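You operate a simulated robot arm through the tools that you are given. There is no shell and no other tool.

Carry out the task below with a simulated two-armed robot. There is one attempt and no reset: what you move stays moved.

TASK
Press out the two dripping rolled cloths from the basin and lay them on the drip tray.
Fine: fold the grate down and press on it; the dry one on the tray stays where it is.

It is judged by the outcome, as a careful person would: the job done as asked, and still so three seconds after it is handed in. It fails if anything else is knocked over, pushed out of place, dropped, spilled or broken. Flat cloth is picked up by pressing the open fingertips on it (5 to 10 N) and closing them slowly along it; thin cloth reads only 2 to 8 mm in the jaws.

THE ROBOT
Two 7-joint arms with fingered hands on one trunk that stands fixed in place. Base frame: the origin is at the foot of the trunk, x ahead of it, y to its left, z up. Units: mm, degrees, N and s.
The left shoulder is at [50, 214, 869], the right one opposite. With the tool pointing down near the work surface each hand reaches from about 360 to 880 mm from the base axis, measured 20 degrees to its own side. Payload 3 kg a hand.
The tool frame of a hand sits at the grasp point between the pads (the TCP): z along the fingers, y along the line on which they close. The tips reach 26 mm beyond it. Largest opening 132 mm; the body of the gripper starts 73 mm behind the TCP. The gripper is a hand of 3 fingers: y runs from the thumb to the fingers, the wrist lies at [0, 0, -229] in the tool frame, and closing takes about 1.5 s.
Orientation is told as [roll, pitch, yaw] about the base's x, y, z axes, in that order, counted from this pose: with the fingers straight down and closing along the base's y, the tool's x points along the base's -x, its y along +y and its z along -z.

THE INTERFACE
- The arms move only by the tool play_rows. It takes "left_moves", "right_moves" or both (then of equal length, played together; a hand with none holds still); each is a list of rows, each a list of 7 numbers: the shift along the tool's x, y, z in mm, then the turn, a rotation vector about the tool's x, y, z in degrees, then the gripper command, from -1 (fully open) to 1 (shut), values between in proportion. In form: [[x, y, z, ax, ay, az, gripper], ...]. A call has 1 to 20 rows; each row is the pose to reach, as a shift and turn from the pose commanded when the call began, along the tool's axes at that moment. Rows are played at 5 a second. More than 50 mm and 8.6 degrees between two rows, or a gripper value outside its range, and nothing of the call is played. A pose out of reach is approached as far as the arm can. The call stops where the force on the tool passes 50 N (or 10 N more than at its start, if that is more) or the arm is blocked; 0.2 s more then pass. The fingers move at their own pace (about 72 mm/s each) and stop on an object; they squeeze with about 32 N. The grip force told is the motor's: it shows also when the fingers shut on nothing. Time passes only in rows, and 0.2 s behind the last, so rows that repeat a pose let the fingers close. The reply holds the time, the measured pose of the TCP, the force on the tool along the base axes, the opening and the grip force, in the units named above and with some noise, with the torque about the TCP (base axes, N m) and any sound that the robot's microphone picked up.
- Cameras (640 x 400 px; columns grow to the right, rows downward): "scene" is now at [30.6, -37.5, 1513.6]; the picture's right is [-0.43, -0.90, 0.00], its down [-0.50, 0.24, -0.83] and it looks along [0.75, -0.35, -0.56] (base axes); focal length 327 px, centre (320, 200). "left" rides on the left gripper at [-62, 3, -92] in its tool frame; the picture's right is [-0.05, -1.00, 0.00], its down [0.83, -0.04, -0.56] and it looks along [0.55, -0.03, 0.83] (tool axes); focal length 230 px, centre (320, 200). "right" rides on the right gripper at [62, 3, -92] in its tool frame; the picture's right is [-0.05, 1.00, 0.00], its down [-0.83, -0.04, -0.56] and it looks along [-0.55, -0.03, 0.83] (tool axes); focal length 230 px, centre (320, 200). There is no depth. A picture from a camera that has moved, and an enlarged one, comes with that camera's place and axes in the base frame and with its lens.
- camera(camera): a new picture of that camera. No time passes.
- set_grasp(shape, hand): the hand has 3 fingers and takes this shape, open, in about a second: jaw (thumb against the fingers, like two jaws); tri (thumb and two fingers); tip (a fingertip pinch); poke (one finger out to press); point (the index stretched); flat (the hand flat); cup (the hand cupped); fist (a fist). The gripper value then closes the fingers along that shape, each until it touches; the sizes above hold for jaw. It gives what a move gives, with no picture.
- head_to(pan, tilt): turns the head with the scene camera to pan (to the left, within 86 degrees either way) and tilt (down, from -29 to 69), counted from straight ahead of the robot. It gives what a move gives.
- inspect(camera, box): a new picture of the part [left, top, right, bottom] of that camera's present view, enlarged. No time passes.
- close_job(): hands the job in; it is judged then, once.

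Places have to be worked out from the pictures, the camera data and where the tool is seen. Open the grippers and draw the arms clear of the work before you hand the job in, unless the task says otherwise.

The tools are called by a JSON object that holds its "op" and its "data". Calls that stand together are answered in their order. play_rows: Moves the arms, as the interface text tells. Its arguments: {"type":"object","properties":{"left_moves":{"type":"array","items":{"type":"array","items":{"type":"number"}}},"right_moves":{"type":"array","items":{"type":"array","items":{"type":"number"}}}},"required":[]} The other tools are called the same way: set_grasp (shape, hand) gives the hand a shape; head_to (pan, tilt) turns the head that bears the scene camera; camera (camera) takes a picture; inspect (camera, box) takes an enlarged picture of a part of a camera's view; close_job () hands the job in.

At the start:

```text
time_s: 0.0
left_position: [427.7, 86.4, 1238.5]
left_orientation: [-0.1, 0.1, -11.7]
left_ft_force: [0.1, 0.3, 0.2]
left_torque: [0.02, 0.01, 0.02]
left_opening: 132.0
left_gripper_force: 0.0
left_shape: jaw
right_position: [371.7, -228.2, 1291.6]
right_orientation: [0.0, 0.1, -11.6]
right_ft_force: [-1.0, -0.2, 0.2]
right_torque: [0.03, -0.04, 0.0]
right_opening: 132.0
right_gripper_force: 0.0
right_shape: jaw
head pan, tilt: [-25.3, 33.8]
```

scene: 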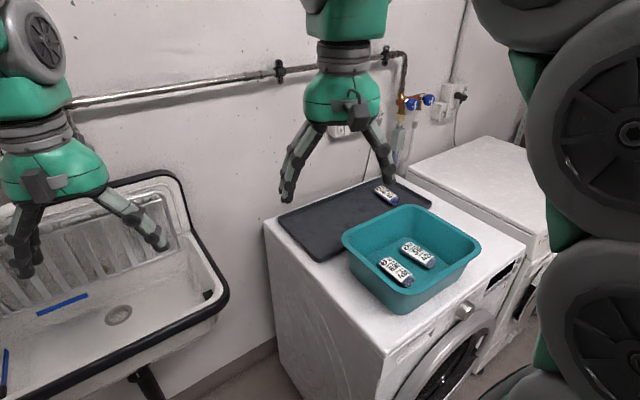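
right: 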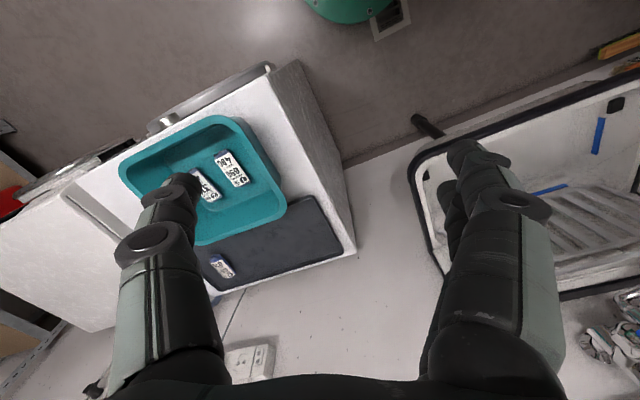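
left: 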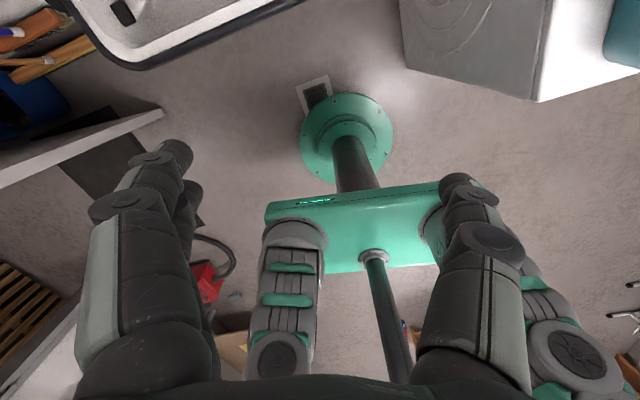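

I'll start by looking closely at the scene: the sink with the grate on the left, and the basin, tray and cloths on the washing machine.

{"op": "inspect", "data": {"camera": "scene", "box": [260, 160, 540, 335]}}

{"op": "inspect", "data": {"camera": "scene", "box": [0, 160, 260, 400]}}

{"op": "inspect", "data": {"camera": "right", "box": [400, 60, 640, 400]}}

```text
2.29 times, centred on (400, 248) of scene
camera zoom: at [30.6, -37.5, 1513.6], right [-0.43, -0.9, 0.0], down [-0.5, 0.24, -0.83], along [0.75, -0.35, -0.56], focal length 748 px, centre (137, 91)
```

zoom: 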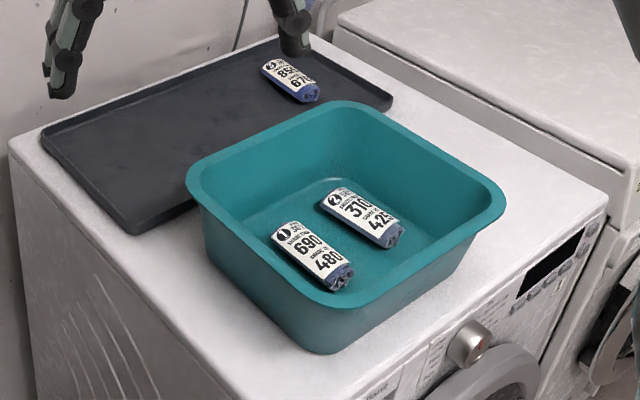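

```text
1.67 times, centred on (130, 280) of scene
camera zoom: at [30.6, -37.5, 1513.6], right [-0.43, -0.9, 0.0], down [-0.5, 0.24, -0.83], along [0.75, -0.35, -0.56], focal length 545 px, centre (637, 67)
```

zoom: 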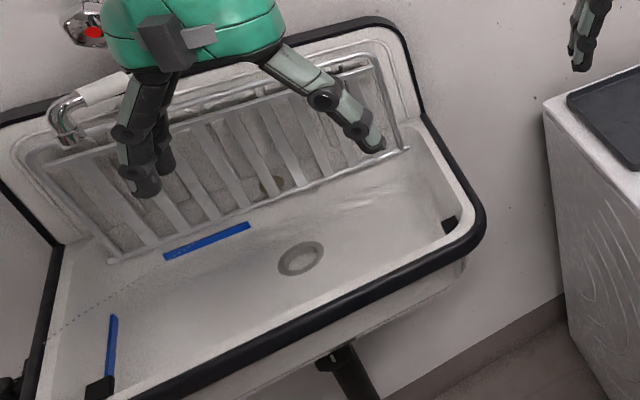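

```text
1.18 times, centred on (520, 230) of right
camera zoom: at [313.7, -211.5, 1382.4], right [0.25, 0.97, 0.0], down [0.8, -0.21, 0.56], along [0.54, -0.14, -0.83], focal length 271 px, centre (85, 165)
```

zoom: 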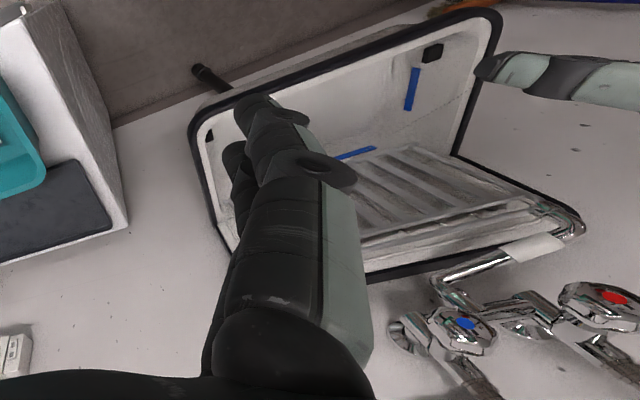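

The cloths carry printed labels, so I zoom in on each one. I also pan the head towards the sink.

{"op": "inspect", "data": {"camera": "scene", "box": [370, 250, 420, 290]}}

{"op": "inspect", "data": {"camera": "scene", "box": [395, 232, 445, 272]}}

{"op": "inspect", "data": {"camera": "scene", "box": [365, 175, 415, 215]}}

{"op": "head_to", "data": {"pan": 15, "tilt": 38}}

{"op": "camera", "data": {"camera": "scene"}}

```text
10.00 times, centred on (395, 270) of scene
camera zoom: at [30.6, -37.5, 1513.6], right [-0.43, -0.9, 0.0], down [-0.5, 0.24, -0.83], along [0.75, -0.35, -0.56], focal length 3272 px, centre (-430, -500)
```

zoom: 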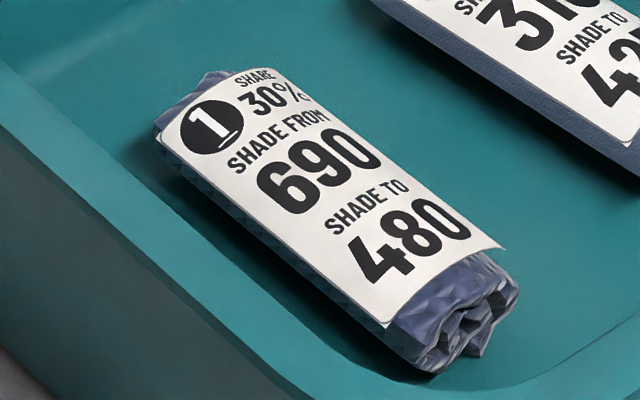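

```text
10.00 times, centred on (420, 252) of scene
camera zoom: at [30.6, -37.5, 1513.6], right [-0.43, -0.9, 0.0], down [-0.5, 0.24, -0.83], along [0.75, -0.35, -0.56], focal length 3272 px, centre (-680, -320)
```

zoom: 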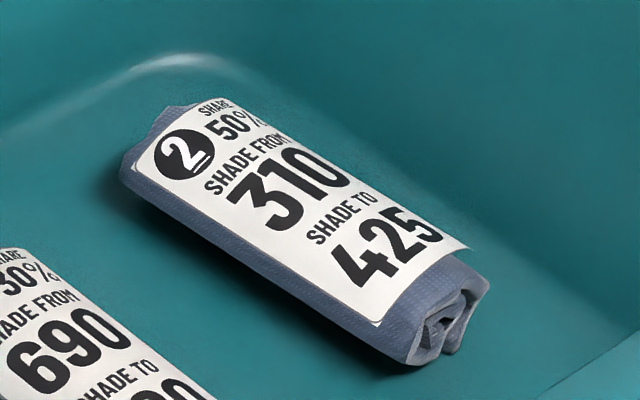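

```text
10.00 times, centred on (390, 195) of scene
camera zoom: at [30.6, -37.5, 1513.6], right [-0.43, -0.9, 0.0], down [-0.5, 0.24, -0.83], along [0.75, -0.35, -0.56], focal length 3272 px, centre (-380, 250)
```

zoom: 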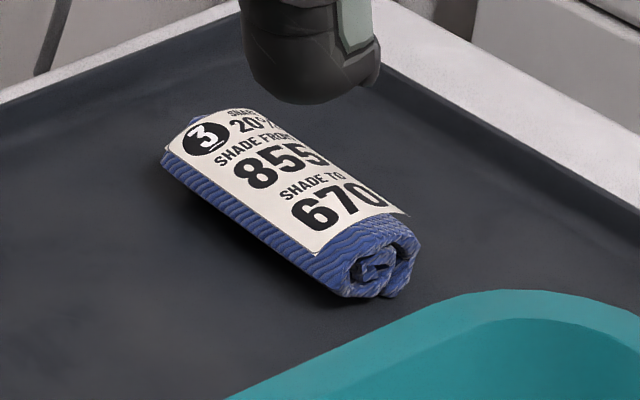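

```text
time_s: 1.1
left_position: [427.3, 85.9, 1238.7]
left_orientation: [0.1, -0.1, -11.7]
left_ft_force: [0.3, 0.1, -0.2]
left_torque: [0.01, 0.0, 0.02]
left_opening: 131.9
left_gripper_force: 0.1
left_shape: jaw
right_position: [371.5, -227.2, 1291.0]
right_orientation: [0.0, -0.1, -11.6]
right_ft_force: [0.0, 0.0, -1.1]
right_torque: [0.0, 0.0, 0.02]
right_opening: 131.9
right_gripper_force: 0.1
right_shape: jaw
head pan, tilt: [15.0, 38.0]
```

```text
taken
```

scene: 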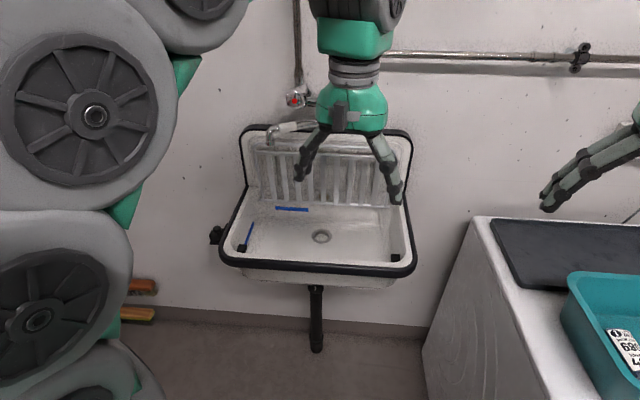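

The grate stands upright against the back of the sink, and there are black pads at the front corners. I zoom in for detail.

{"op": "inspect", "data": {"camera": "scene", "box": [200, 90, 440, 300]}}

{"op": "inspect", "data": {"camera": "scene", "box": [200, 180, 320, 290]}}

{"op": "inspect", "data": {"camera": "scene", "box": [310, 110, 430, 290]}}

```text
1.90 times, centred on (320, 195) of scene
camera zoom: at [33.8, 22.7, 1507.2], right [0.26, -0.97, 0.0], down [-0.59, -0.16, -0.79], along [0.76, 0.2, -0.62], focal length 623 px, centre (320, 210)
```

zoom: 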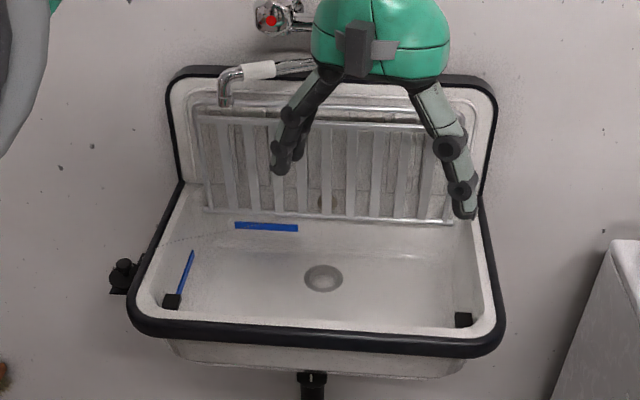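

```text
3.64 times, centred on (260, 235) of scene
camera zoom: at [33.8, 22.7, 1507.2], right [0.26, -0.97, 0.0], down [-0.59, -0.16, -0.79], along [0.76, 0.2, -0.62], focal length 1190 px, centre (538, 73)
```

zoom: 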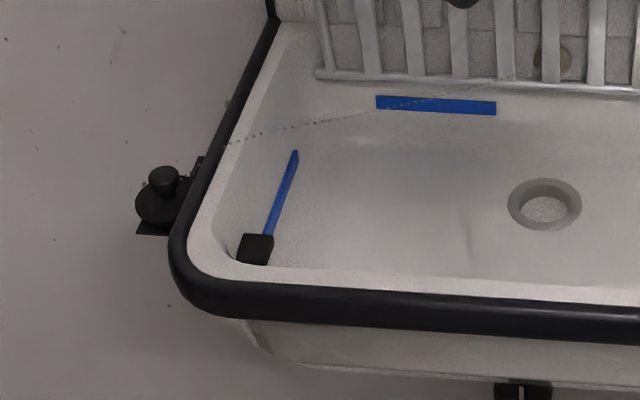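

```text
2.22 times, centred on (370, 200) of scene
camera zoom: at [33.8, 22.7, 1507.2], right [0.26, -0.97, 0.0], down [-0.59, -0.16, -0.79], along [0.76, 0.2, -0.62], focal length 727 px, centre (209, 200)
```

zoom: 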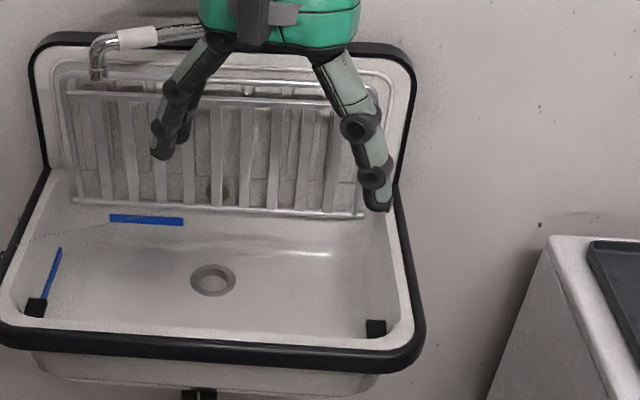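

The left hand blocks part of the grate. I shift the left arm to the left and the right hand a little left, so its camera can see the sink.

{"op": "play_rows", "data": {"left_moves": [[8, 41, 0, 0, 0, 0, -1], [16, 82, 0, 0, 0, 0, -1], [25, 122, 0, 0, 0, 0, -1], [34, 163, 0, 0, 0, 0, -1], [42, 204, 0, 0, 0, 0, -1], [50, 245, 0, 0, 0, 0, -1]], "right_moves": [[7, 33, 0, 0, 0, 0, -1], [14, 65, 0, 0, 0, 0, -1], [20, 98, 0, 0, 0, 0, -1], [27, 130, 0, 0, 0, 0, -1], [34, 163, 0, 0, 0, 0, -1], [41, 196, 0, 0, 0, 0, -1]]}}

{"op": "camera", "data": {"camera": "scene"}}

{"op": "camera", "data": {"camera": "right"}}

```text
time_s: 2.5
left_position: [429.3, 338.3, 1233.7]
left_orientation: [-0.1, 0.0, -11.6]
left_ft_force: [-0.6, 0.7, -0.4]
left_torque: [0.0, 0.03, -0.03]
left_opening: 132.1
left_gripper_force: 0.0
left_shape: jaw
right_position: [377.2, -22.8, 1281.2]
right_orientation: [-0.1, -0.1, -11.5]
right_ft_force: [-0.1, -0.1, 0.2]
right_torque: [-0.03, -0.02, -0.01]
right_opening: 131.8
right_gripper_force: 0.0
right_shape: jaw
right hand out of reach, approached as far as the arm can: row 3, 4, 5, 6
head pan, tilt: [15.0, 38.0]
```

```text
taken
```

scene: 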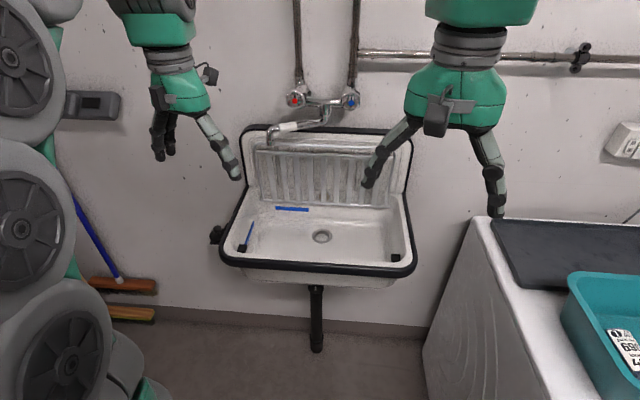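

```text
taken
camera right: at [318.1, -6.6, 1373.8], right [0.25, 0.97, 0.0], down [0.8, -0.21, 0.56], along [0.54, -0.14, -0.83], focal length 230 px, centre (320, 200)
```

right: 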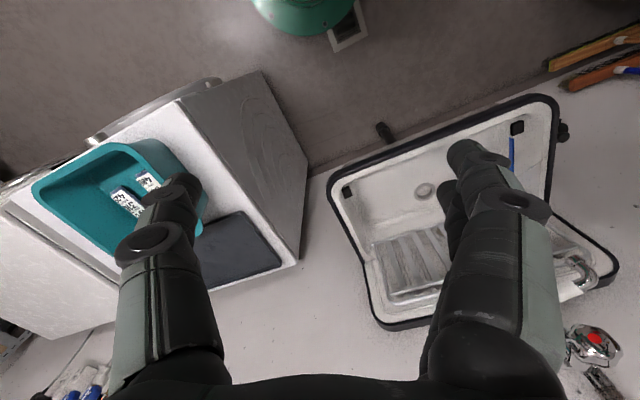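

Now the sink is visible in both cameras. I enlarge both views so I can triangulate it.

{"op": "inspect", "data": {"camera": "scene", "box": [200, 110, 430, 280]}}

{"op": "inspect", "data": {"camera": "right", "box": [320, 80, 640, 340]}}

{"op": "inspect", "data": {"camera": "scene", "box": [230, 80, 370, 165]}}

```text
2.35 times, centred on (315, 195) of scene
camera zoom: at [33.8, 22.8, 1507.2], right [0.26, -0.97, 0.0], down [-0.59, -0.16, -0.79], along [0.76, 0.2, -0.62], focal length 770 px, centre (332, 212)
```

zoom: 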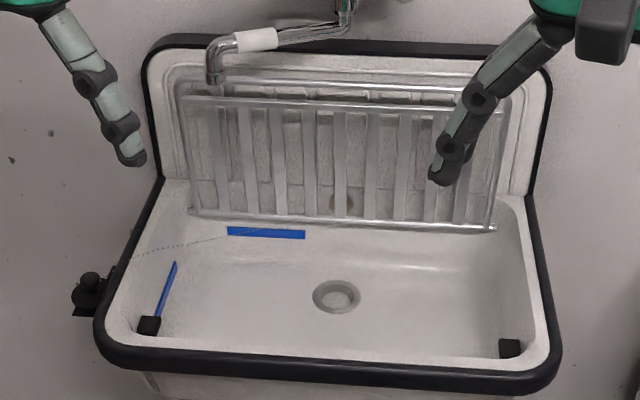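

```text
1.54 times, centred on (480, 210) of right
camera zoom: at [318.1, -6.6, 1373.8], right [0.25, 0.97, 0.0], down [0.8, -0.21, 0.56], along [0.54, -0.14, -0.83], focal length 354 px, centre (74, 185)
```

zoom: 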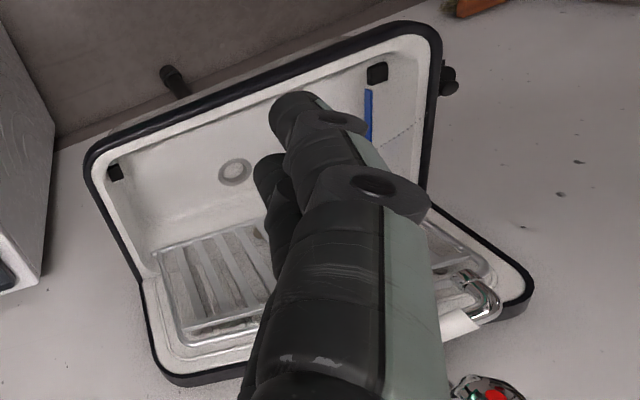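

```text
4.57 times, centred on (300, 122) of scene
camera zoom: at [33.8, 22.8, 1507.2], right [0.26, -0.97, 0.0], down [-0.59, -0.16, -0.79], along [0.76, 0.2, -0.62], focal length 1496 px, centre (411, 554)
```

zoom: 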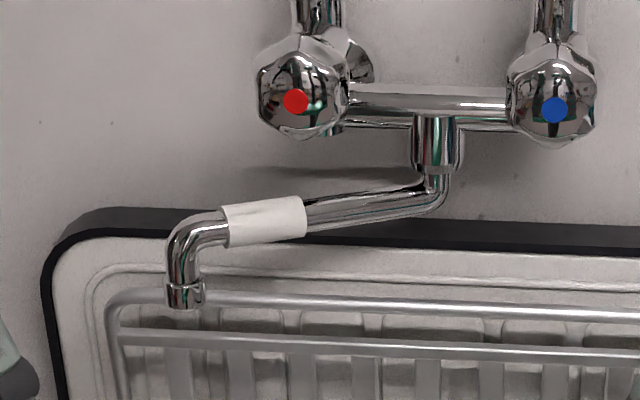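

From the two views, the grate's hinge is near z≈885 at x≈760–820, its top edge is near z≈1050, and the rest pads are at about (575, 385) and (630, −17). I tilt the left hand forward so its camera can view the grate from the front.

{"op": "play_rows", "data": {"left_moves": [[-14.4, -5, 5.4, 0, -7.5, 0, -1], [-28.8, -10, 10.8, 0, -15, 0, -1], [-43.2, -15, 16.2, 0, -22.5, 0, -1], [-57.6, -20, 21.6, 0, -30, 0, -1], [-72, -25, 27, 0, -37.5, 0, -1], [-86.4, -30, 32.4, 0, -45, 0, -1], [-100.8, -35, 37.8, 0, -52.5, 0, -1], [-115.2, -40, 43.2, 0, -60, 0, -1], [-129.6, -45, 48.6, 0, -67.5, 0, -1], [-144, -50, 54, 0, -75, 0, -1]], "right_moves": [[0, -20, 0, 0, 0, 0, -1], [0, -40, 0, 0, 0, 0, -1], [0, -60, 0, 0, 0, 0, -1], [0, -80, 0, 0, 0, 0, -1], [0, -100, 0, 0, 0, 0, -1], [0, -120, 0, 0, 0, 0, -1], [0, -140, 0, 0, 0, 0, -1], [0, -160, 0, 0, 0, 0, -1], [0, -180, 0, 0, 0, 0, -1], [0, -200, 0, 0, 0, 0, -1]]}}

{"op": "camera", "data": {"camera": "left"}}

{"op": "camera", "data": {"camera": "scene"}}

{"op": "camera", "data": {"camera": "right"}}

```text
time_s: 4.7
left_position: [600.0, 268.2, 1184.5]
left_orientation: [0.1, -75.1, -11.7]
left_ft_force: [0.3, -0.3, -0.2]
left_torque: [0.0, 0.02, -0.02]
left_opening: 131.9
left_gripper_force: 0.1
left_shape: jaw
left hand out of reach, approached as far as the arm can: row 10
right_position: [336.4, -220.9, 1280.9]
right_orientation: [0.0, -0.1, -11.6]
right_ft_force: [0.4, -0.4, -0.1]
right_torque: [-0.01, 0.0, 0.0]
right_opening: 131.8
right_gripper_force: 0.1
right_shape: jaw
head pan, tilt: [15.0, 38.0]
```

```text
taken
camera left: at [528.2, 285.4, 1266.7], right [-0.19, -0.98, 0.05], down [-0.74, 0.11, -0.66], along [0.64, -0.16, -0.75], focal length 230 px, centre (320, 200)
```

left: 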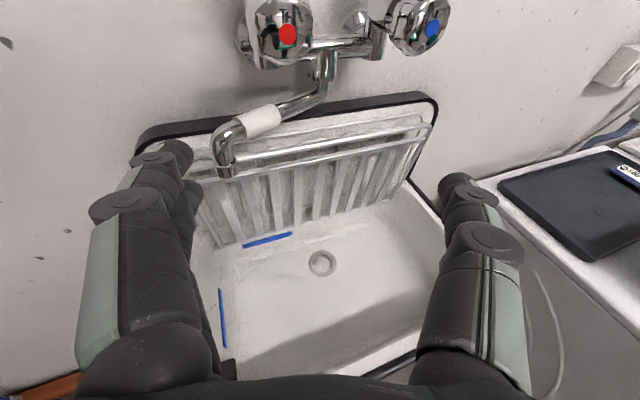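

```text
taken
```

scene: 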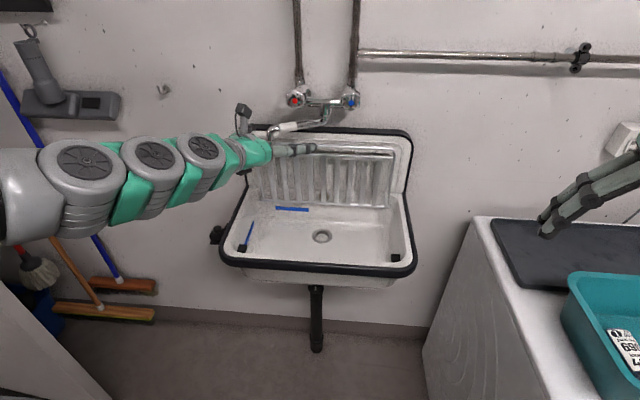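

```text
taken
camera right: at [277.4, -204.1, 1373.3], right [0.25, 0.97, 0.0], down [0.8, -0.21, 0.56], along [0.54, -0.14, -0.83], focal length 230 px, centre (320, 200)
```

right: 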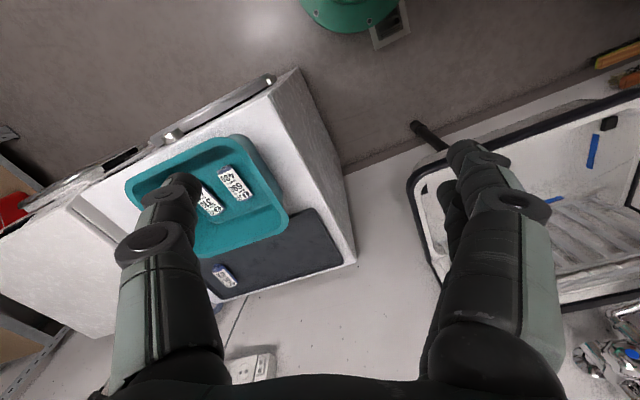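

The left camera gives a good view of the grate, and the spout hangs in front of its left end. I enlarge that area.

{"op": "inspect", "data": {"camera": "left", "box": [180, 80, 450, 280]}}

{"op": "inspect", "data": {"camera": "left", "box": [180, 80, 310, 200]}}

{"op": "inspect", "data": {"camera": "left", "box": [330, 90, 450, 190]}}

```text
2.00 times, centred on (315, 180) of left
camera zoom: at [528.2, 285.4, 1266.7], right [-0.19, -0.98, 0.05], down [-0.74, 0.11, -0.66], along [0.64, -0.16, -0.75], focal length 460 px, centre (330, 240)
```

zoom: 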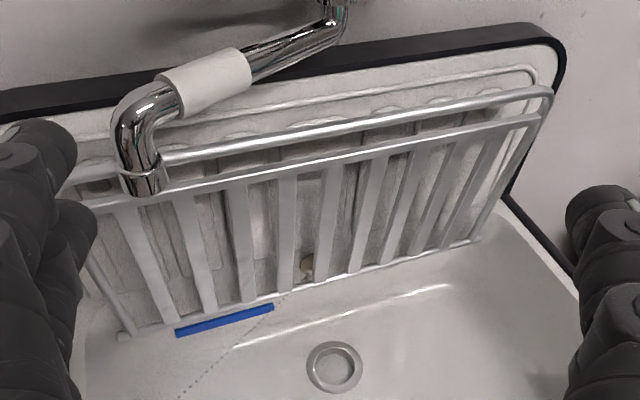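

```text
3.33 times, centred on (245, 140) of left
camera zoom: at [528.2, 285.4, 1266.7], right [-0.19, -0.98, 0.05], down [-0.74, 0.11, -0.66], along [0.64, -0.16, -0.75], focal length 767 px, centre (570, 400)
```

zoom: 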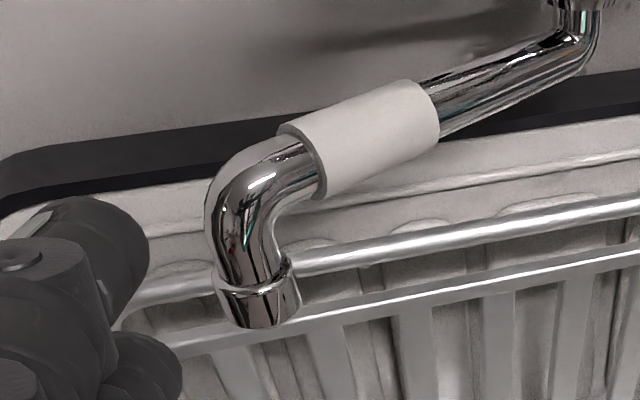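

```text
4.00 times, centred on (390, 140) of left
camera zoom: at [528.2, 285.4, 1266.7], right [-0.19, -0.98, 0.05], down [-0.74, 0.11, -0.66], along [0.64, -0.16, -0.75], focal length 920 px, centre (40, 440)
```

zoom: 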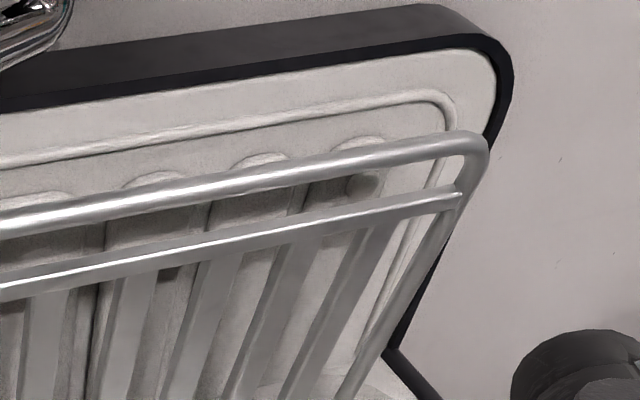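

The spout outlet comes out at about (710, 334, 1108), in front of the grate. I check the scene camera for the grate's top corner to see whether the swing clears it.

{"op": "inspect", "data": {"camera": "scene", "box": [260, 110, 430, 220]}}

{"op": "inspect", "data": {"camera": "left", "box": [200, 140, 330, 260]}}

```text
3.64 times, centred on (345, 165) of scene
camera zoom: at [33.8, 22.8, 1507.2], right [0.26, -0.97, 0.0], down [-0.59, -0.16, -0.79], along [0.76, 0.2, -0.62], focal length 1190 px, centre (229, 327)
```

zoom: 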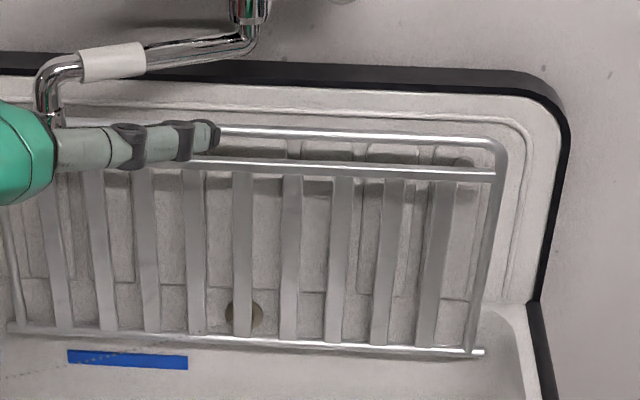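

```text
3.33 times, centred on (265, 200) of left
camera zoom: at [528.2, 285.4, 1266.7], right [-0.19, -0.98, 0.05], down [-0.74, 0.11, -0.66], along [0.64, -0.16, -0.75], focal length 767 px, centre (503, 200)
```

zoom: 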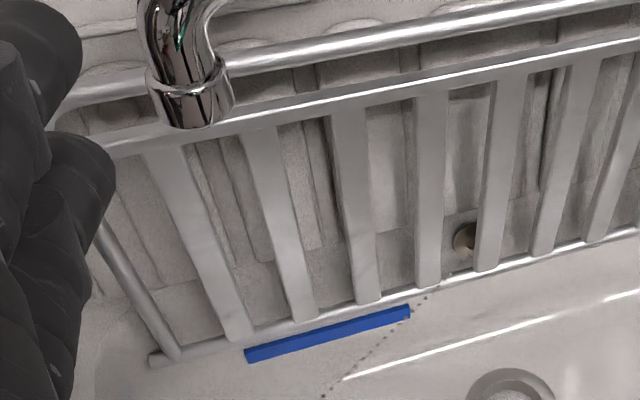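

The geometry works out: the hinge axis runs (848, 19, 863)→(781, 423, 862), the top bar is at z≈1074, and its swing radius of about 212 mm passes roughly 40 mm under the spout. My plan is to pinch one slat near y≈142 with the left hand and swing the grate down on its arc. First I bring the hand in front of that slat.

{"op": "play_rows", "data": {"left_moves": [[12, -18.2, 13.1, -2.9, 0, -0.8, 0.3], [24, -36.4, 26.2, -5.8, 0, -1.5, 0.3], [36, -54.5, 39.3, -8.7, 0, -2.3, 0.3], [48, -72.7, 52.5, -11.7, 0, -3.1, 0.3], [60, -90.9, 65.6, -14.6, 0, -3.9, 0.3], [72, -109, 78.7, -17.5, 0, -4.6, 0.3], [83.7, -127.2, 91.8, -20.4, 0, -5.4, 0.3]]}}

{"op": "camera", "data": {"camera": "left"}}

{"op": "camera", "data": {"camera": "scene"}}

```text
time_s: 6.3
left_position: [643.7, 137.8, 1094.2]
left_orientation: [-0.6, -75.0, 11.0]
left_ft_force: [-0.2, -0.4, 0.3]
left_torque: [-0.03, 0.03, -0.01]
left_opening: 46.4
left_gripper_force: 0.1
left_shape: jaw
left hand out of reach, approached as far as the arm can: row 1, 2, 3, 4, 5, 6, 7
right_position: [335.8, -222.5, 1281.0]
right_orientation: [0.0, -0.2, -11.6]
right_ft_force: [-0.9, -0.5, -0.4]
right_torque: [0.01, -0.02, 0.01]
right_opening: 131.8
right_gripper_force: 0.0
right_shape: jaw
head pan, tilt: [15.0, 38.0]
```

```text
taken
camera left: at [572.0, 128.6, 1178.5], right [0.19, -0.98, 0.05], down [-0.73, -0.18, -0.66], along [0.66, 0.09, -0.75], focal length 230 px, centre (320, 200)
```

left: 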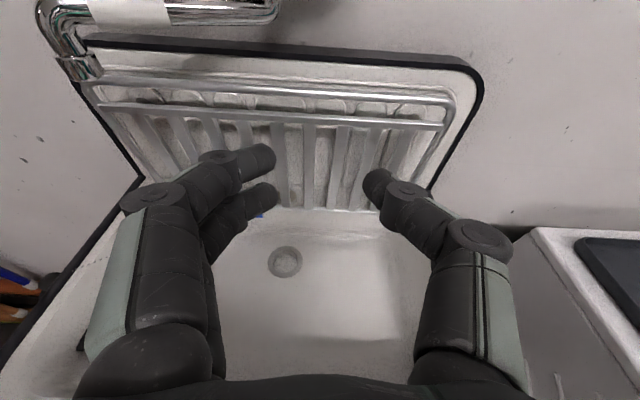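

```text
taken
```

scene: 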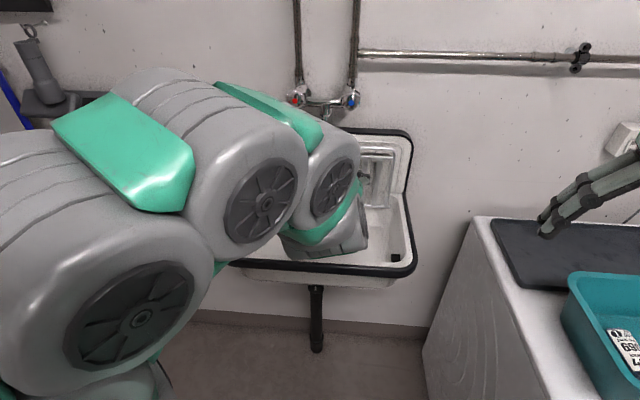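

The hand is now in front of the grate. The target slat shows up at px≈338 in the left camera, which gives y≈141, as expected. I move to a pre-grasp pose about 60 mm in front of the slat, with the fingers narrowed.

{"op": "play_rows", "data": {"left_moves": [[9.7, -6, 28, 0, 0, 0, 0.55], [19.4, -12, 56.1, 0, 0, 0, 0.55], [29, -18, 84.1, 0, 0, 0, 0.55], [38.7, -24.1, 112.2, 0, 0, 0, 0.55], [38.7, -24.1, 112.2, 0, 0, 0, 0.55]]}}

{"op": "camera", "data": {"camera": "left"}}

```text
time_s: 7.5
left_position: [743.0, 134.7, 1030.4]
left_orientation: [0.3, -75.0, 9.1]
left_ft_force: [0.0, 0.3, -0.2]
left_torque: [0.01, 0.01, 0.03]
left_opening: 30.5
left_gripper_force: 0.0
left_shape: jaw
right_position: [335.1, -221.3, 1280.7]
right_orientation: [0.0, -0.1, -11.7]
right_ft_force: [-0.3, 0.6, 0.5]
right_torque: [0.0, 0.0, 0.04]
right_opening: 131.8
right_gripper_force: 0.0
right_shape: jaw
head pan, tilt: [15.0, 38.0]
```

```text
taken
camera left: at [671.5, 125.1, 1114.3], right [0.18, -0.98, 0.05], down [-0.73, -0.17, -0.66], along [0.66, 0.08, -0.75], focal length 230 px, centre (320, 200)
```

left: 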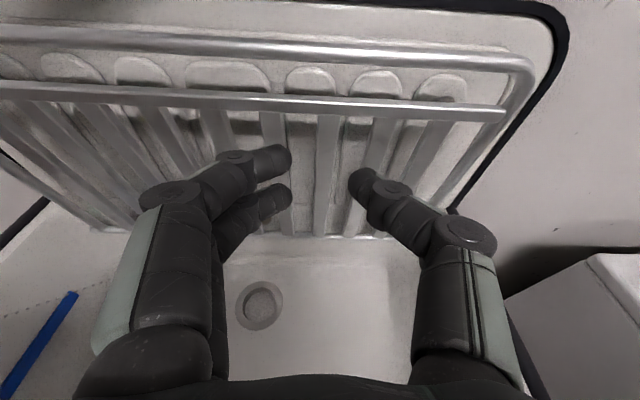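

The fingertips bracket the slat well, with about 5 mm of lateral offset still to correct. I zoom in to verify before going in.

{"op": "inspect", "data": {"camera": "left", "box": [220, 80, 430, 250]}}

```text
2.35 times, centred on (325, 165) of left
camera zoom: at [671.5, 125.1, 1114.3], right [0.18, -0.98, 0.05], down [-0.73, -0.17, -0.66], along [0.66, 0.08, -0.75], focal length 541 px, centre (308, 282)
```

zoom: 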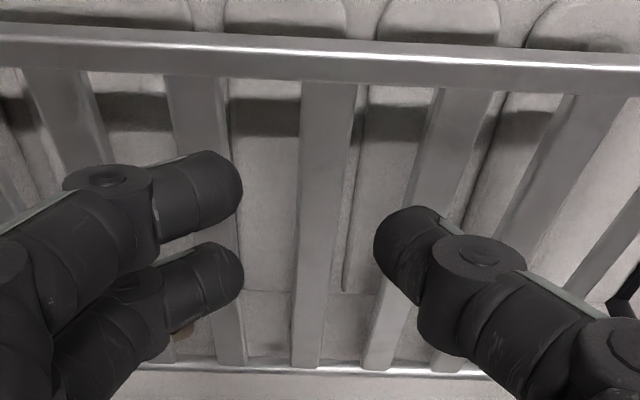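

In the enlarged view the distal links tilt inward when the jaws are narrow, which would foul the neighbouring slats. A wider straddle over three slats keeps the fingers nearly parallel, so I open to about 100 mm, shift 4 mm right and advance partway.

{"op": "play_rows", "data": {"left_moves": [[0, -4, 0, 0, 0, 0, -0.515], [0, -4, 0, 0, 0, 0, -0.515], [0, -4, 0, 0, 0, 0, -0.515], [0, -4, 15, 0, 0, 0, -0.515], [0, -4, 25, 0, 0, 0, -0.515], [0, -4, 25, 0, 0, 0, -0.515]]}}

{"op": "camera", "data": {"camera": "left"}}

{"op": "inspect", "data": {"camera": "left", "box": [180, 60, 460, 260]}}

```text
time_s: 8.9
left_position: [767.8, 133.6, 1025.2]
left_orientation: [0.3, -75.0, 9.2]
left_ft_force: [-0.3, -1.1, 0.6]
left_torque: [0.02, 0.03, -0.04]
left_opening: 99.4
left_gripper_force: 0.0
left_shape: jaw
right_position: [335.9, -219.6, 1280.1]
right_orientation: [0.0, 0.0, -11.6]
right_ft_force: [-0.2, -0.2, -0.1]
right_torque: [-0.03, -0.02, -0.03]
right_opening: 132.2
right_gripper_force: 0.0
right_shape: jaw
head pan, tilt: [15.0, 38.0]
```

```text
taken
camera left: at [694.9, 125.0, 1108.2], right [0.18, -0.98, 0.05], down [-0.73, -0.17, -0.66], along [0.66, 0.08, -0.75], focal length 230 px, centre (320, 200)
```

left: 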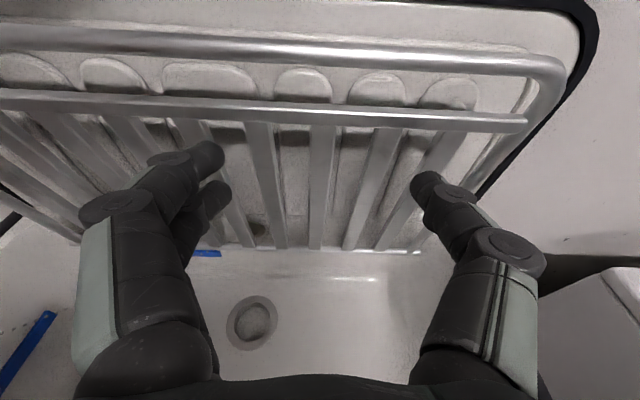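

```text
2.00 times, centred on (320, 160) of left
camera zoom: at [694.9, 125.0, 1108.2], right [0.18, -0.98, 0.05], down [-0.73, -0.17, -0.66], along [0.66, 0.08, -0.75], focal length 460 px, centre (320, 280)
```

zoom: 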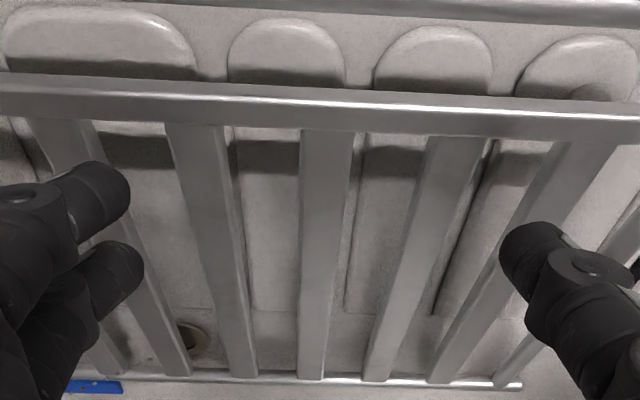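

The picture puts the slats at +36, −1 and −38 mm in the hand's y, so three-slat straddling is nearly centred. I shift 1 mm right, narrow to about 94 mm and advance slowly so the tips enter the gaps.

{"op": "play_rows", "data": {"left_moves": [[0, -1, 0, 0, 0, 0, -0.424], [0, -1, 4, 0, 0, 0, -0.424], [0, -1, 9, 0, 0, 0, -0.424], [0, -1, 14, 0, 0, 0, -0.424], [0, -1, 19, 0, 0, 0, -0.424], [0, -1, 24, 0, 0, 0, -0.424], [0, -1, 28, 0, 0, 0, -0.424], [0, -1, 28, 0, 0, 0, -0.424]]}}

{"op": "inspect", "data": {"camera": "left", "box": [160, 60, 480, 260]}}

```text
time_s: 10.7
left_position: [795.1, 137.3, 1018.2]
left_orientation: [0.3, -75.0, 9.1]
left_ft_force: [0.3, -0.3, 0.5]
left_torque: [0.0, 0.01, -0.03]
left_opening: 94.3
left_gripper_force: 0.0
left_shape: jaw
right_position: [336.1, -221.1, 1281.3]
right_orientation: [0.0, 0.1, -11.7]
right_ft_force: [-0.4, 0.0, 0.0]
right_torque: [0.0, 0.0, -0.03]
right_opening: 131.8
right_gripper_force: 0.1
right_shape: jaw
head pan, tilt: [15.0, 38.0]
```

```text
2.00 times, centred on (320, 160) of left
camera zoom: at [723.0, 128.5, 1101.1], right [0.18, -0.98, 0.05], down [-0.73, -0.17, -0.66], along [0.66, 0.08, -0.75], focal length 460 px, centre (320, 280)
```

zoom: 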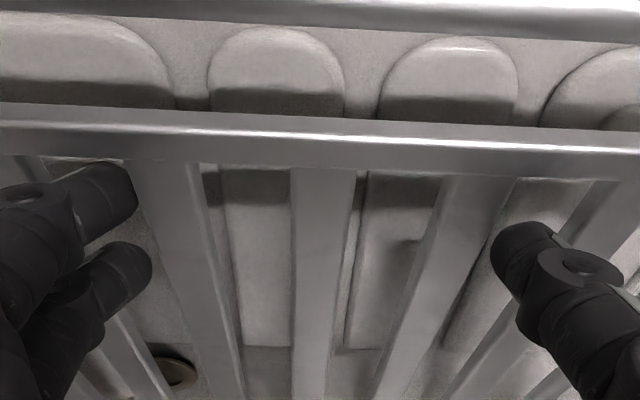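

No contact yet, and the tips are entering the gaps beside the outer slats. I advance 10 mm more and then close on the three slats.

{"op": "play_rows", "data": {"left_moves": [[0, 0, 5, 0, 0, 0, -0.424], [0, 0, 10, 0, 0, 0, -0.424], [0, 0, 10, 0, 0, 0, -0.424]]}}

{"op": "inspect", "data": {"camera": "left", "box": [160, 60, 480, 260]}}

```text
time_s: 11.5
left_position: [805.1, 138.4, 1014.1]
left_orientation: [0.3, -75.0, 9.3]
left_ft_force: [-0.3, -0.9, -0.9]
left_torque: [0.0, 0.04, 0.01]
left_opening: 94.5
left_gripper_force: 0.0
left_shape: jaw
right_position: [336.5, -220.3, 1281.7]
right_orientation: [0.0, 0.0, -11.6]
right_ft_force: [-0.8, 0.4, 0.1]
right_torque: [-0.01, 0.02, -0.02]
right_opening: 132.2
right_gripper_force: 0.2
right_shape: jaw
head pan, tilt: [15.0, 38.0]
```

```text
2.00 times, centred on (320, 160) of left
camera zoom: at [732.2, 130.0, 1098.3], right [0.18, -0.98, 0.05], down [-0.73, -0.17, -0.66], along [0.66, 0.08, -0.75], focal length 460 px, centre (320, 280)
```

zoom: 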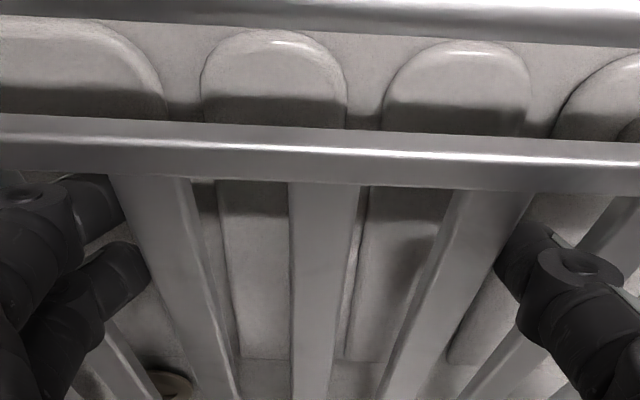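

The tips now sit behind the slat plane. I close the fingers on the slats.

{"op": "play_rows", "data": {"left_moves": [[0, 0, 0, 0, 0, 0, -0.25], [0, 0, 0, 0, 0, 0, -0.1], [0, 0, 0, 0, 0, 0, 0.2], [0, 0, 0, 0, 0, 0, 0.5], [0, 0, 0, 0, 0, 0, 1], [0, 0, 0, 0, 0, 0, 1]]}}

{"op": "inspect", "data": {"camera": "left", "box": [160, 60, 480, 260]}}

```text
time_s: 12.9
left_position: [805.6, 139.9, 1014.2]
left_orientation: [0.3, -75.0, 9.4]
left_ft_force: [-1.1, -0.4, 1.4]
left_torque: [0.04, 0.01, -0.2]
left_opening: 87.5
left_gripper_force: 32.1
left_shape: jaw
right_position: [335.5, -220.9, 1281.7]
right_orientation: [0.0, 0.0, -11.6]
right_ft_force: [-0.1, -0.4, -0.1]
right_torque: [0.03, -0.02, 0.0]
right_opening: 132.1
right_gripper_force: 0.0
right_shape: jaw
head pan, tilt: [15.0, 38.0]
```

```text
2.00 times, centred on (320, 160) of left
camera zoom: at [732.0, 129.9, 1098.1], right [0.18, -0.98, 0.05], down [-0.73, -0.17, -0.66], along [0.66, 0.08, -0.75], focal length 460 px, centre (320, 280)
```

zoom: 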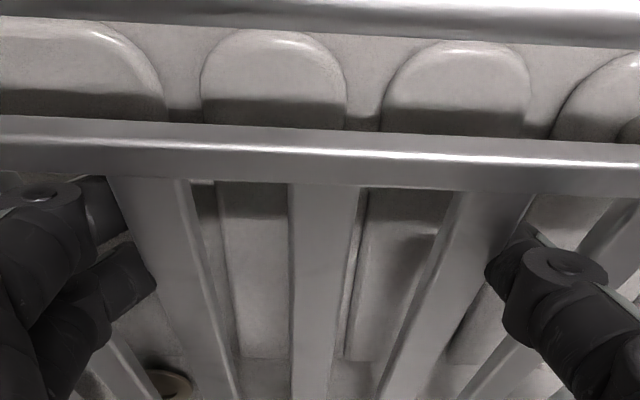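

The grip is solid: 87.5 mm opening at 32 N on the slats. Folding towards the robot would leave a rigidly held hand underneath the grate, so I only use this grip to pull the grate forward. I start with about 10° of arc while watching the force.

{"op": "play_rows", "data": {"left_moves": [[2.8, 0, -6, 0, 0, 0, 1], [5.8, 0, -12, 0, 0, 0, 1], [9, 0, -17.7, 0, 0, 0, 1], [12.6, 0, -23.4, 0, 0, 0, 1], [12.6, 0, -23.4, 0, 0, 0, 1]]}}

{"op": "camera", "data": {"camera": "left"}}

{"op": "camera", "data": {"camera": "scene"}}

```text
time_s: 14.1
left_position: [780.2, 135.0, 1009.5]
left_orientation: [0.4, -75.1, 9.3]
left_ft_force: [-0.6, 2.0, 9.9]
left_torque: [0.19, -0.25, -0.33]
left_opening: 86.7
left_gripper_force: 31.8
left_shape: jaw
right_position: [336.4, -220.7, 1280.6]
right_orientation: [0.0, -0.1, -11.6]
right_ft_force: [0.6, -0.5, -0.1]
right_torque: [-0.02, -0.04, 0.0]
right_opening: 131.9
right_gripper_force: 0.0
right_shape: jaw
head pan, tilt: [15.0, 38.0]
```

```text
taken
camera left: at [707.8, 125.4, 1093.0], right [0.18, -0.98, 0.05], down [-0.73, -0.17, -0.66], along [0.66, 0.08, -0.75], focal length 230 px, centre (320, 200)
```

left: 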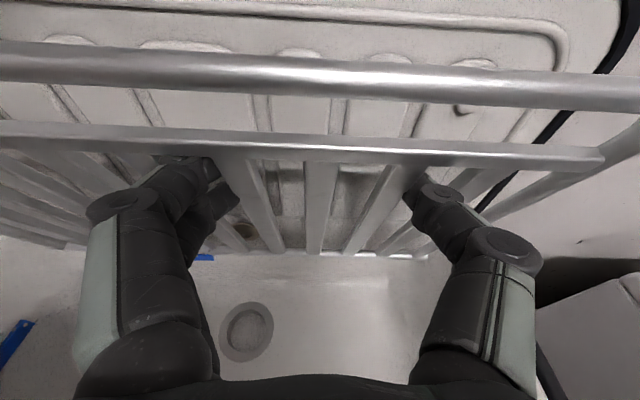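

```text
taken
```

scene: 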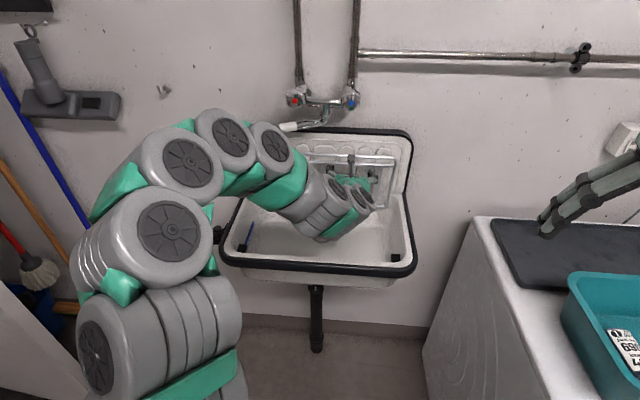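

The grate follows freely with only about 10 N. I loosen the fingers slightly, with the tips still captive in the gaps, to see whether the hinge holds by friction or the grate would drop.

{"op": "play_rows", "data": {"left_moves": [[0, 0, 0, 0, 0, 0, -0.38], [0, 0, 0, 0, 0, 0, -0.41], [0, 0, 0, 0, 0, 0, -0.41]]}}

{"op": "camera", "data": {"camera": "left"}}

```text
time_s: 14.9
left_position: [780.0, 133.9, 1008.5]
left_orientation: [0.2, -75.0, 9.4]
left_ft_force: [0.0, 1.4, -0.7]
left_torque: [-0.02, -0.03, 0.01]
left_opening: 93.0
left_gripper_force: 0.1
left_shape: jaw
right_position: [336.1, -221.0, 1280.0]
right_orientation: [0.1, 0.0, -11.6]
right_ft_force: [-0.2, -0.1, 0.8]
right_torque: [0.01, 0.0, 0.0]
right_opening: 131.9
right_gripper_force: 0.2
right_shape: jaw
head pan, tilt: [15.0, 38.0]
```

```text
taken
camera left: at [707.9, 125.1, 1091.9], right [0.18, -0.98, 0.05], down [-0.73, -0.17, -0.66], along [0.65, 0.08, -0.75], focal length 230 px, centre (320, 200)
```

left: 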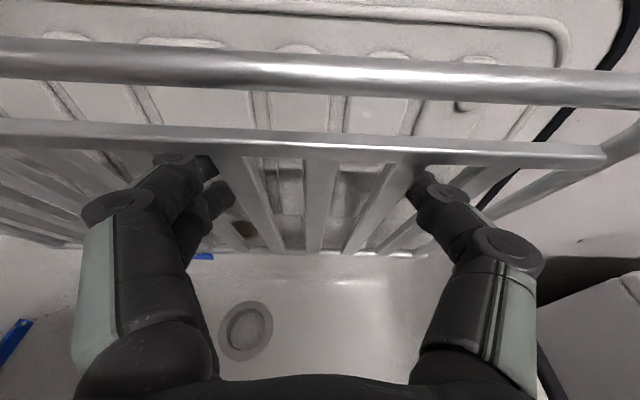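

The hinge holds the grate by friction. I regrip and pull it further forward, to roughly 36° from vertical.

{"op": "play_rows", "data": {"left_moves": [[0, 0, 0, 0, 0, 0, 1], [0, 0, 0, 0, 0, 0, 1], [7.5, 0, -10.8, 0, 0, 0, 1], [16.6, 0, -21, 0, 0, 0, 1], [26, 0, -30.3, 0, 0, 0, 1], [36.5, 0, -38.7, 0, 0, 0, 1], [36.5, 0, -38.7, 0, 0, 0, 1]]}}

{"op": "camera", "data": {"camera": "left"}}

```text
time_s: 16.5
left_position: [733.7, 127.6, 984.9]
left_orientation: [0.1, -75.0, 9.4]
left_ft_force: [5.7, -9.0, 3.6]
left_torque: [-1.9, -1.28, 1.12]
left_opening: 83.5
left_gripper_force: 32.5
left_shape: jaw
right_position: [336.4, -221.5, 1280.3]
right_orientation: [0.0, 0.0, -11.7]
right_ft_force: [-0.4, -0.1, -0.2]
right_torque: [-0.01, -0.01, -0.01]
right_opening: 131.9
right_gripper_force: 0.1
right_shape: jaw
head pan, tilt: [15.0, 38.0]
```

```text
taken
camera left: at [661.1, 118.8, 1068.6], right [0.18, -0.98, 0.05], down [-0.73, -0.17, -0.66], along [0.66, 0.08, -0.75], focal length 230 px, centre (320, 200)
```

left: 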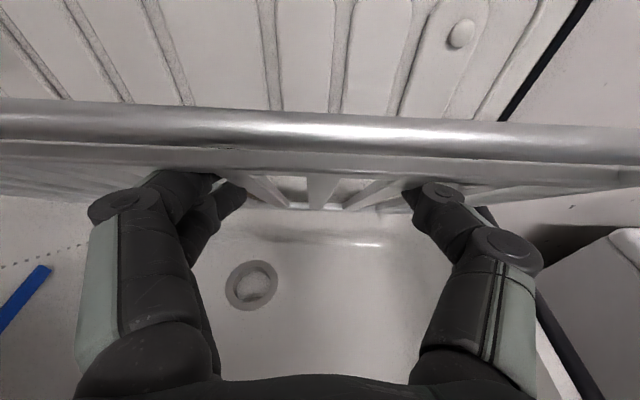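

The grate is now at about 36° with low forces. I loosen again to test whether friction still holds it here. My fingers are underneath and would catch it if not.

{"op": "play_rows", "data": {"left_moves": [[0, 0, 0, 0, 0, 0, -0.35], [0, 0, 0, 0, 0, 0, -0.43], [0, 0, 0, 0, 0, 0, -0.43], [0, 0, 0, 0, 0, 0, -0.43]]}}

{"op": "camera", "data": {"camera": "left"}}

{"op": "camera", "data": {"camera": "scene"}}

```text
time_s: 17.5
left_position: [733.4, 126.9, 985.6]
left_orientation: [0.3, -75.0, 9.3]
left_ft_force: [0.4, -2.9, -4.8]
left_torque: [-0.21, -0.1, 0.04]
left_opening: 93.3
left_gripper_force: 0.0
left_shape: jaw
right_position: [335.9, -220.6, 1281.6]
right_orientation: [-0.1, 0.0, -11.5]
right_ft_force: [-0.1, 0.3, 0.3]
right_torque: [-0.03, -0.03, -0.02]
right_opening: 131.9
right_gripper_force: 0.1
right_shape: jaw
head pan, tilt: [15.0, 38.0]
```

```text
taken
camera left: at [661.1, 119.2, 1068.3], right [0.18, -0.98, 0.05], down [-0.73, -0.17, -0.66], along [0.66, 0.08, -0.75], focal length 230 px, centre (320, 200)
```

left: 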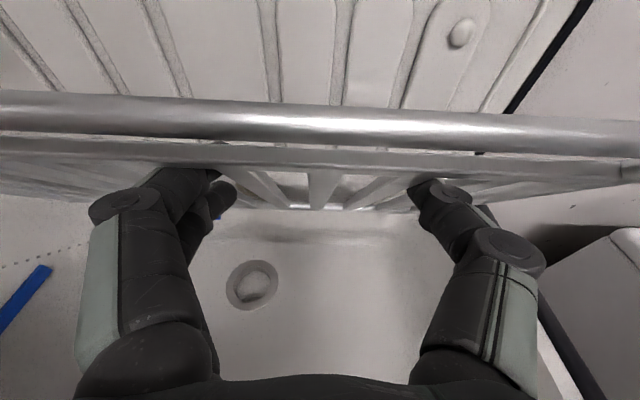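

```text
taken
```

scene: 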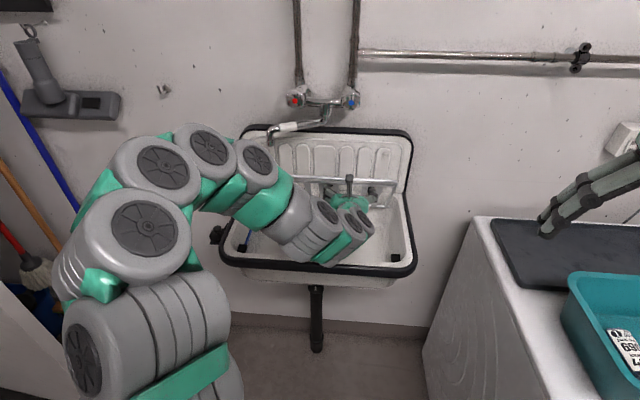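

The grate stays, though there is about 5 N on the fingers, so it may be resting on them. I lower the hand a few millimetres to see whether the grate follows or holds by itself.

{"op": "play_rows", "data": {"left_moves": [[4, 0, -2, 0, 0, 0, -0.43], [8, 0, -4, 0, 0, 0, -0.43], [8, 0, -4, 0, 0, 0, -0.43], [8, 0, -4, 0, 0, 0, -0.43]]}}

{"op": "camera", "data": {"camera": "left"}}

```text
time_s: 18.5
left_position: [727.2, 125.6, 979.1]
left_orientation: [0.2, -75.0, 9.3]
left_ft_force: [-0.2, 0.3, -0.4]
left_torque: [-0.01, -0.05, -0.03]
left_opening: 94.2
left_gripper_force: 0.1
left_shape: jaw
right_position: [336.8, -219.9, 1279.8]
right_orientation: [-0.1, 0.0, -11.6]
right_ft_force: [0.0, 0.7, 0.2]
right_torque: [-0.02, -0.01, -0.01]
right_opening: 132.0
right_gripper_force: 0.1
right_shape: jaw
head pan, tilt: [15.0, 38.0]
```

```text
taken
camera left: at [655.2, 116.9, 1061.7], right [0.18, -0.98, 0.05], down [-0.73, -0.17, -0.66], along [0.66, 0.08, -0.75], focal length 230 px, centre (320, 200)
```

left: 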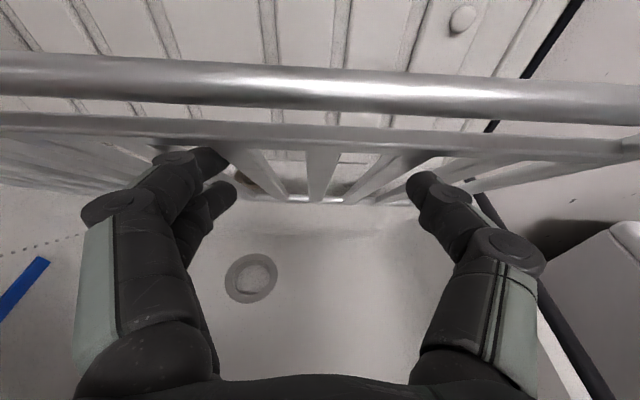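

Zero force and the grate stays put, so the hinge holds by friction. I withdraw the hand from the slats, tilting the fingers slightly down to stay clear of the top bar.

{"op": "play_rows", "data": {"left_moves": [[0, 0, -10, 0, 0, 0, -0.43], [0, 0, -20, 0, 3, 0, -0.43], [0, 0, -30, 0, 8, 0, -0.43], [0, 0, -40, 0, 15, 0, -0.43], [0, 0, -40, 0, 15, 0, -0.43]]}}

{"op": "camera", "data": {"camera": "left"}}

{"op": "camera", "data": {"camera": "scene"}}

```text
time_s: 19.7
left_position: [690.1, 118.9, 985.8]
left_orientation: [0.1, -59.9, 9.4]
left_ft_force: [0.2, 0.2, 0.5]
left_torque: [0.0, 0.03, -0.01]
left_opening: 94.5
left_gripper_force: 0.1
left_shape: jaw
right_position: [335.7, -219.5, 1281.6]
right_orientation: [0.0, -0.1, -11.6]
right_ft_force: [0.3, -0.1, -0.2]
right_torque: [-0.01, 0.0, -0.03]
right_opening: 132.0
right_gripper_force: 0.1
right_shape: jaw
head pan, tilt: [15.0, 38.0]
```

```text
taken
camera left: at [641.7, 113.5, 1086.8], right [0.19, -0.98, 0.04], down [-0.88, -0.19, -0.44], along [0.44, 0.04, -0.9], focal length 230 px, centre (320, 200)
```

left: 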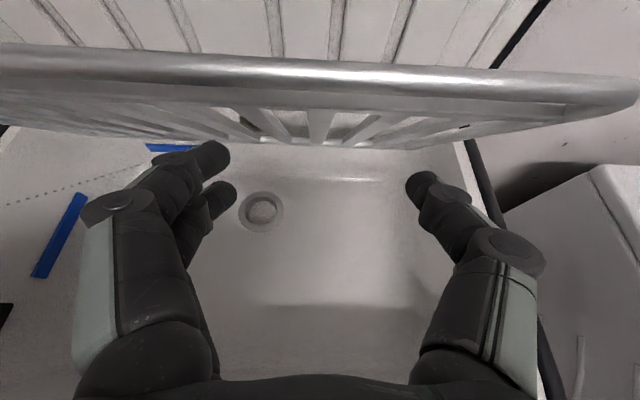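

```text
taken
```

scene: 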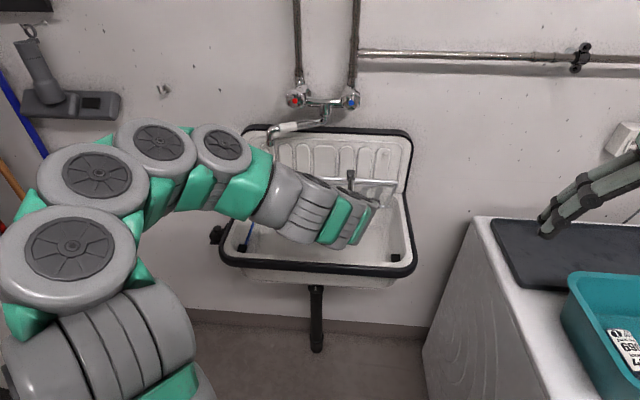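

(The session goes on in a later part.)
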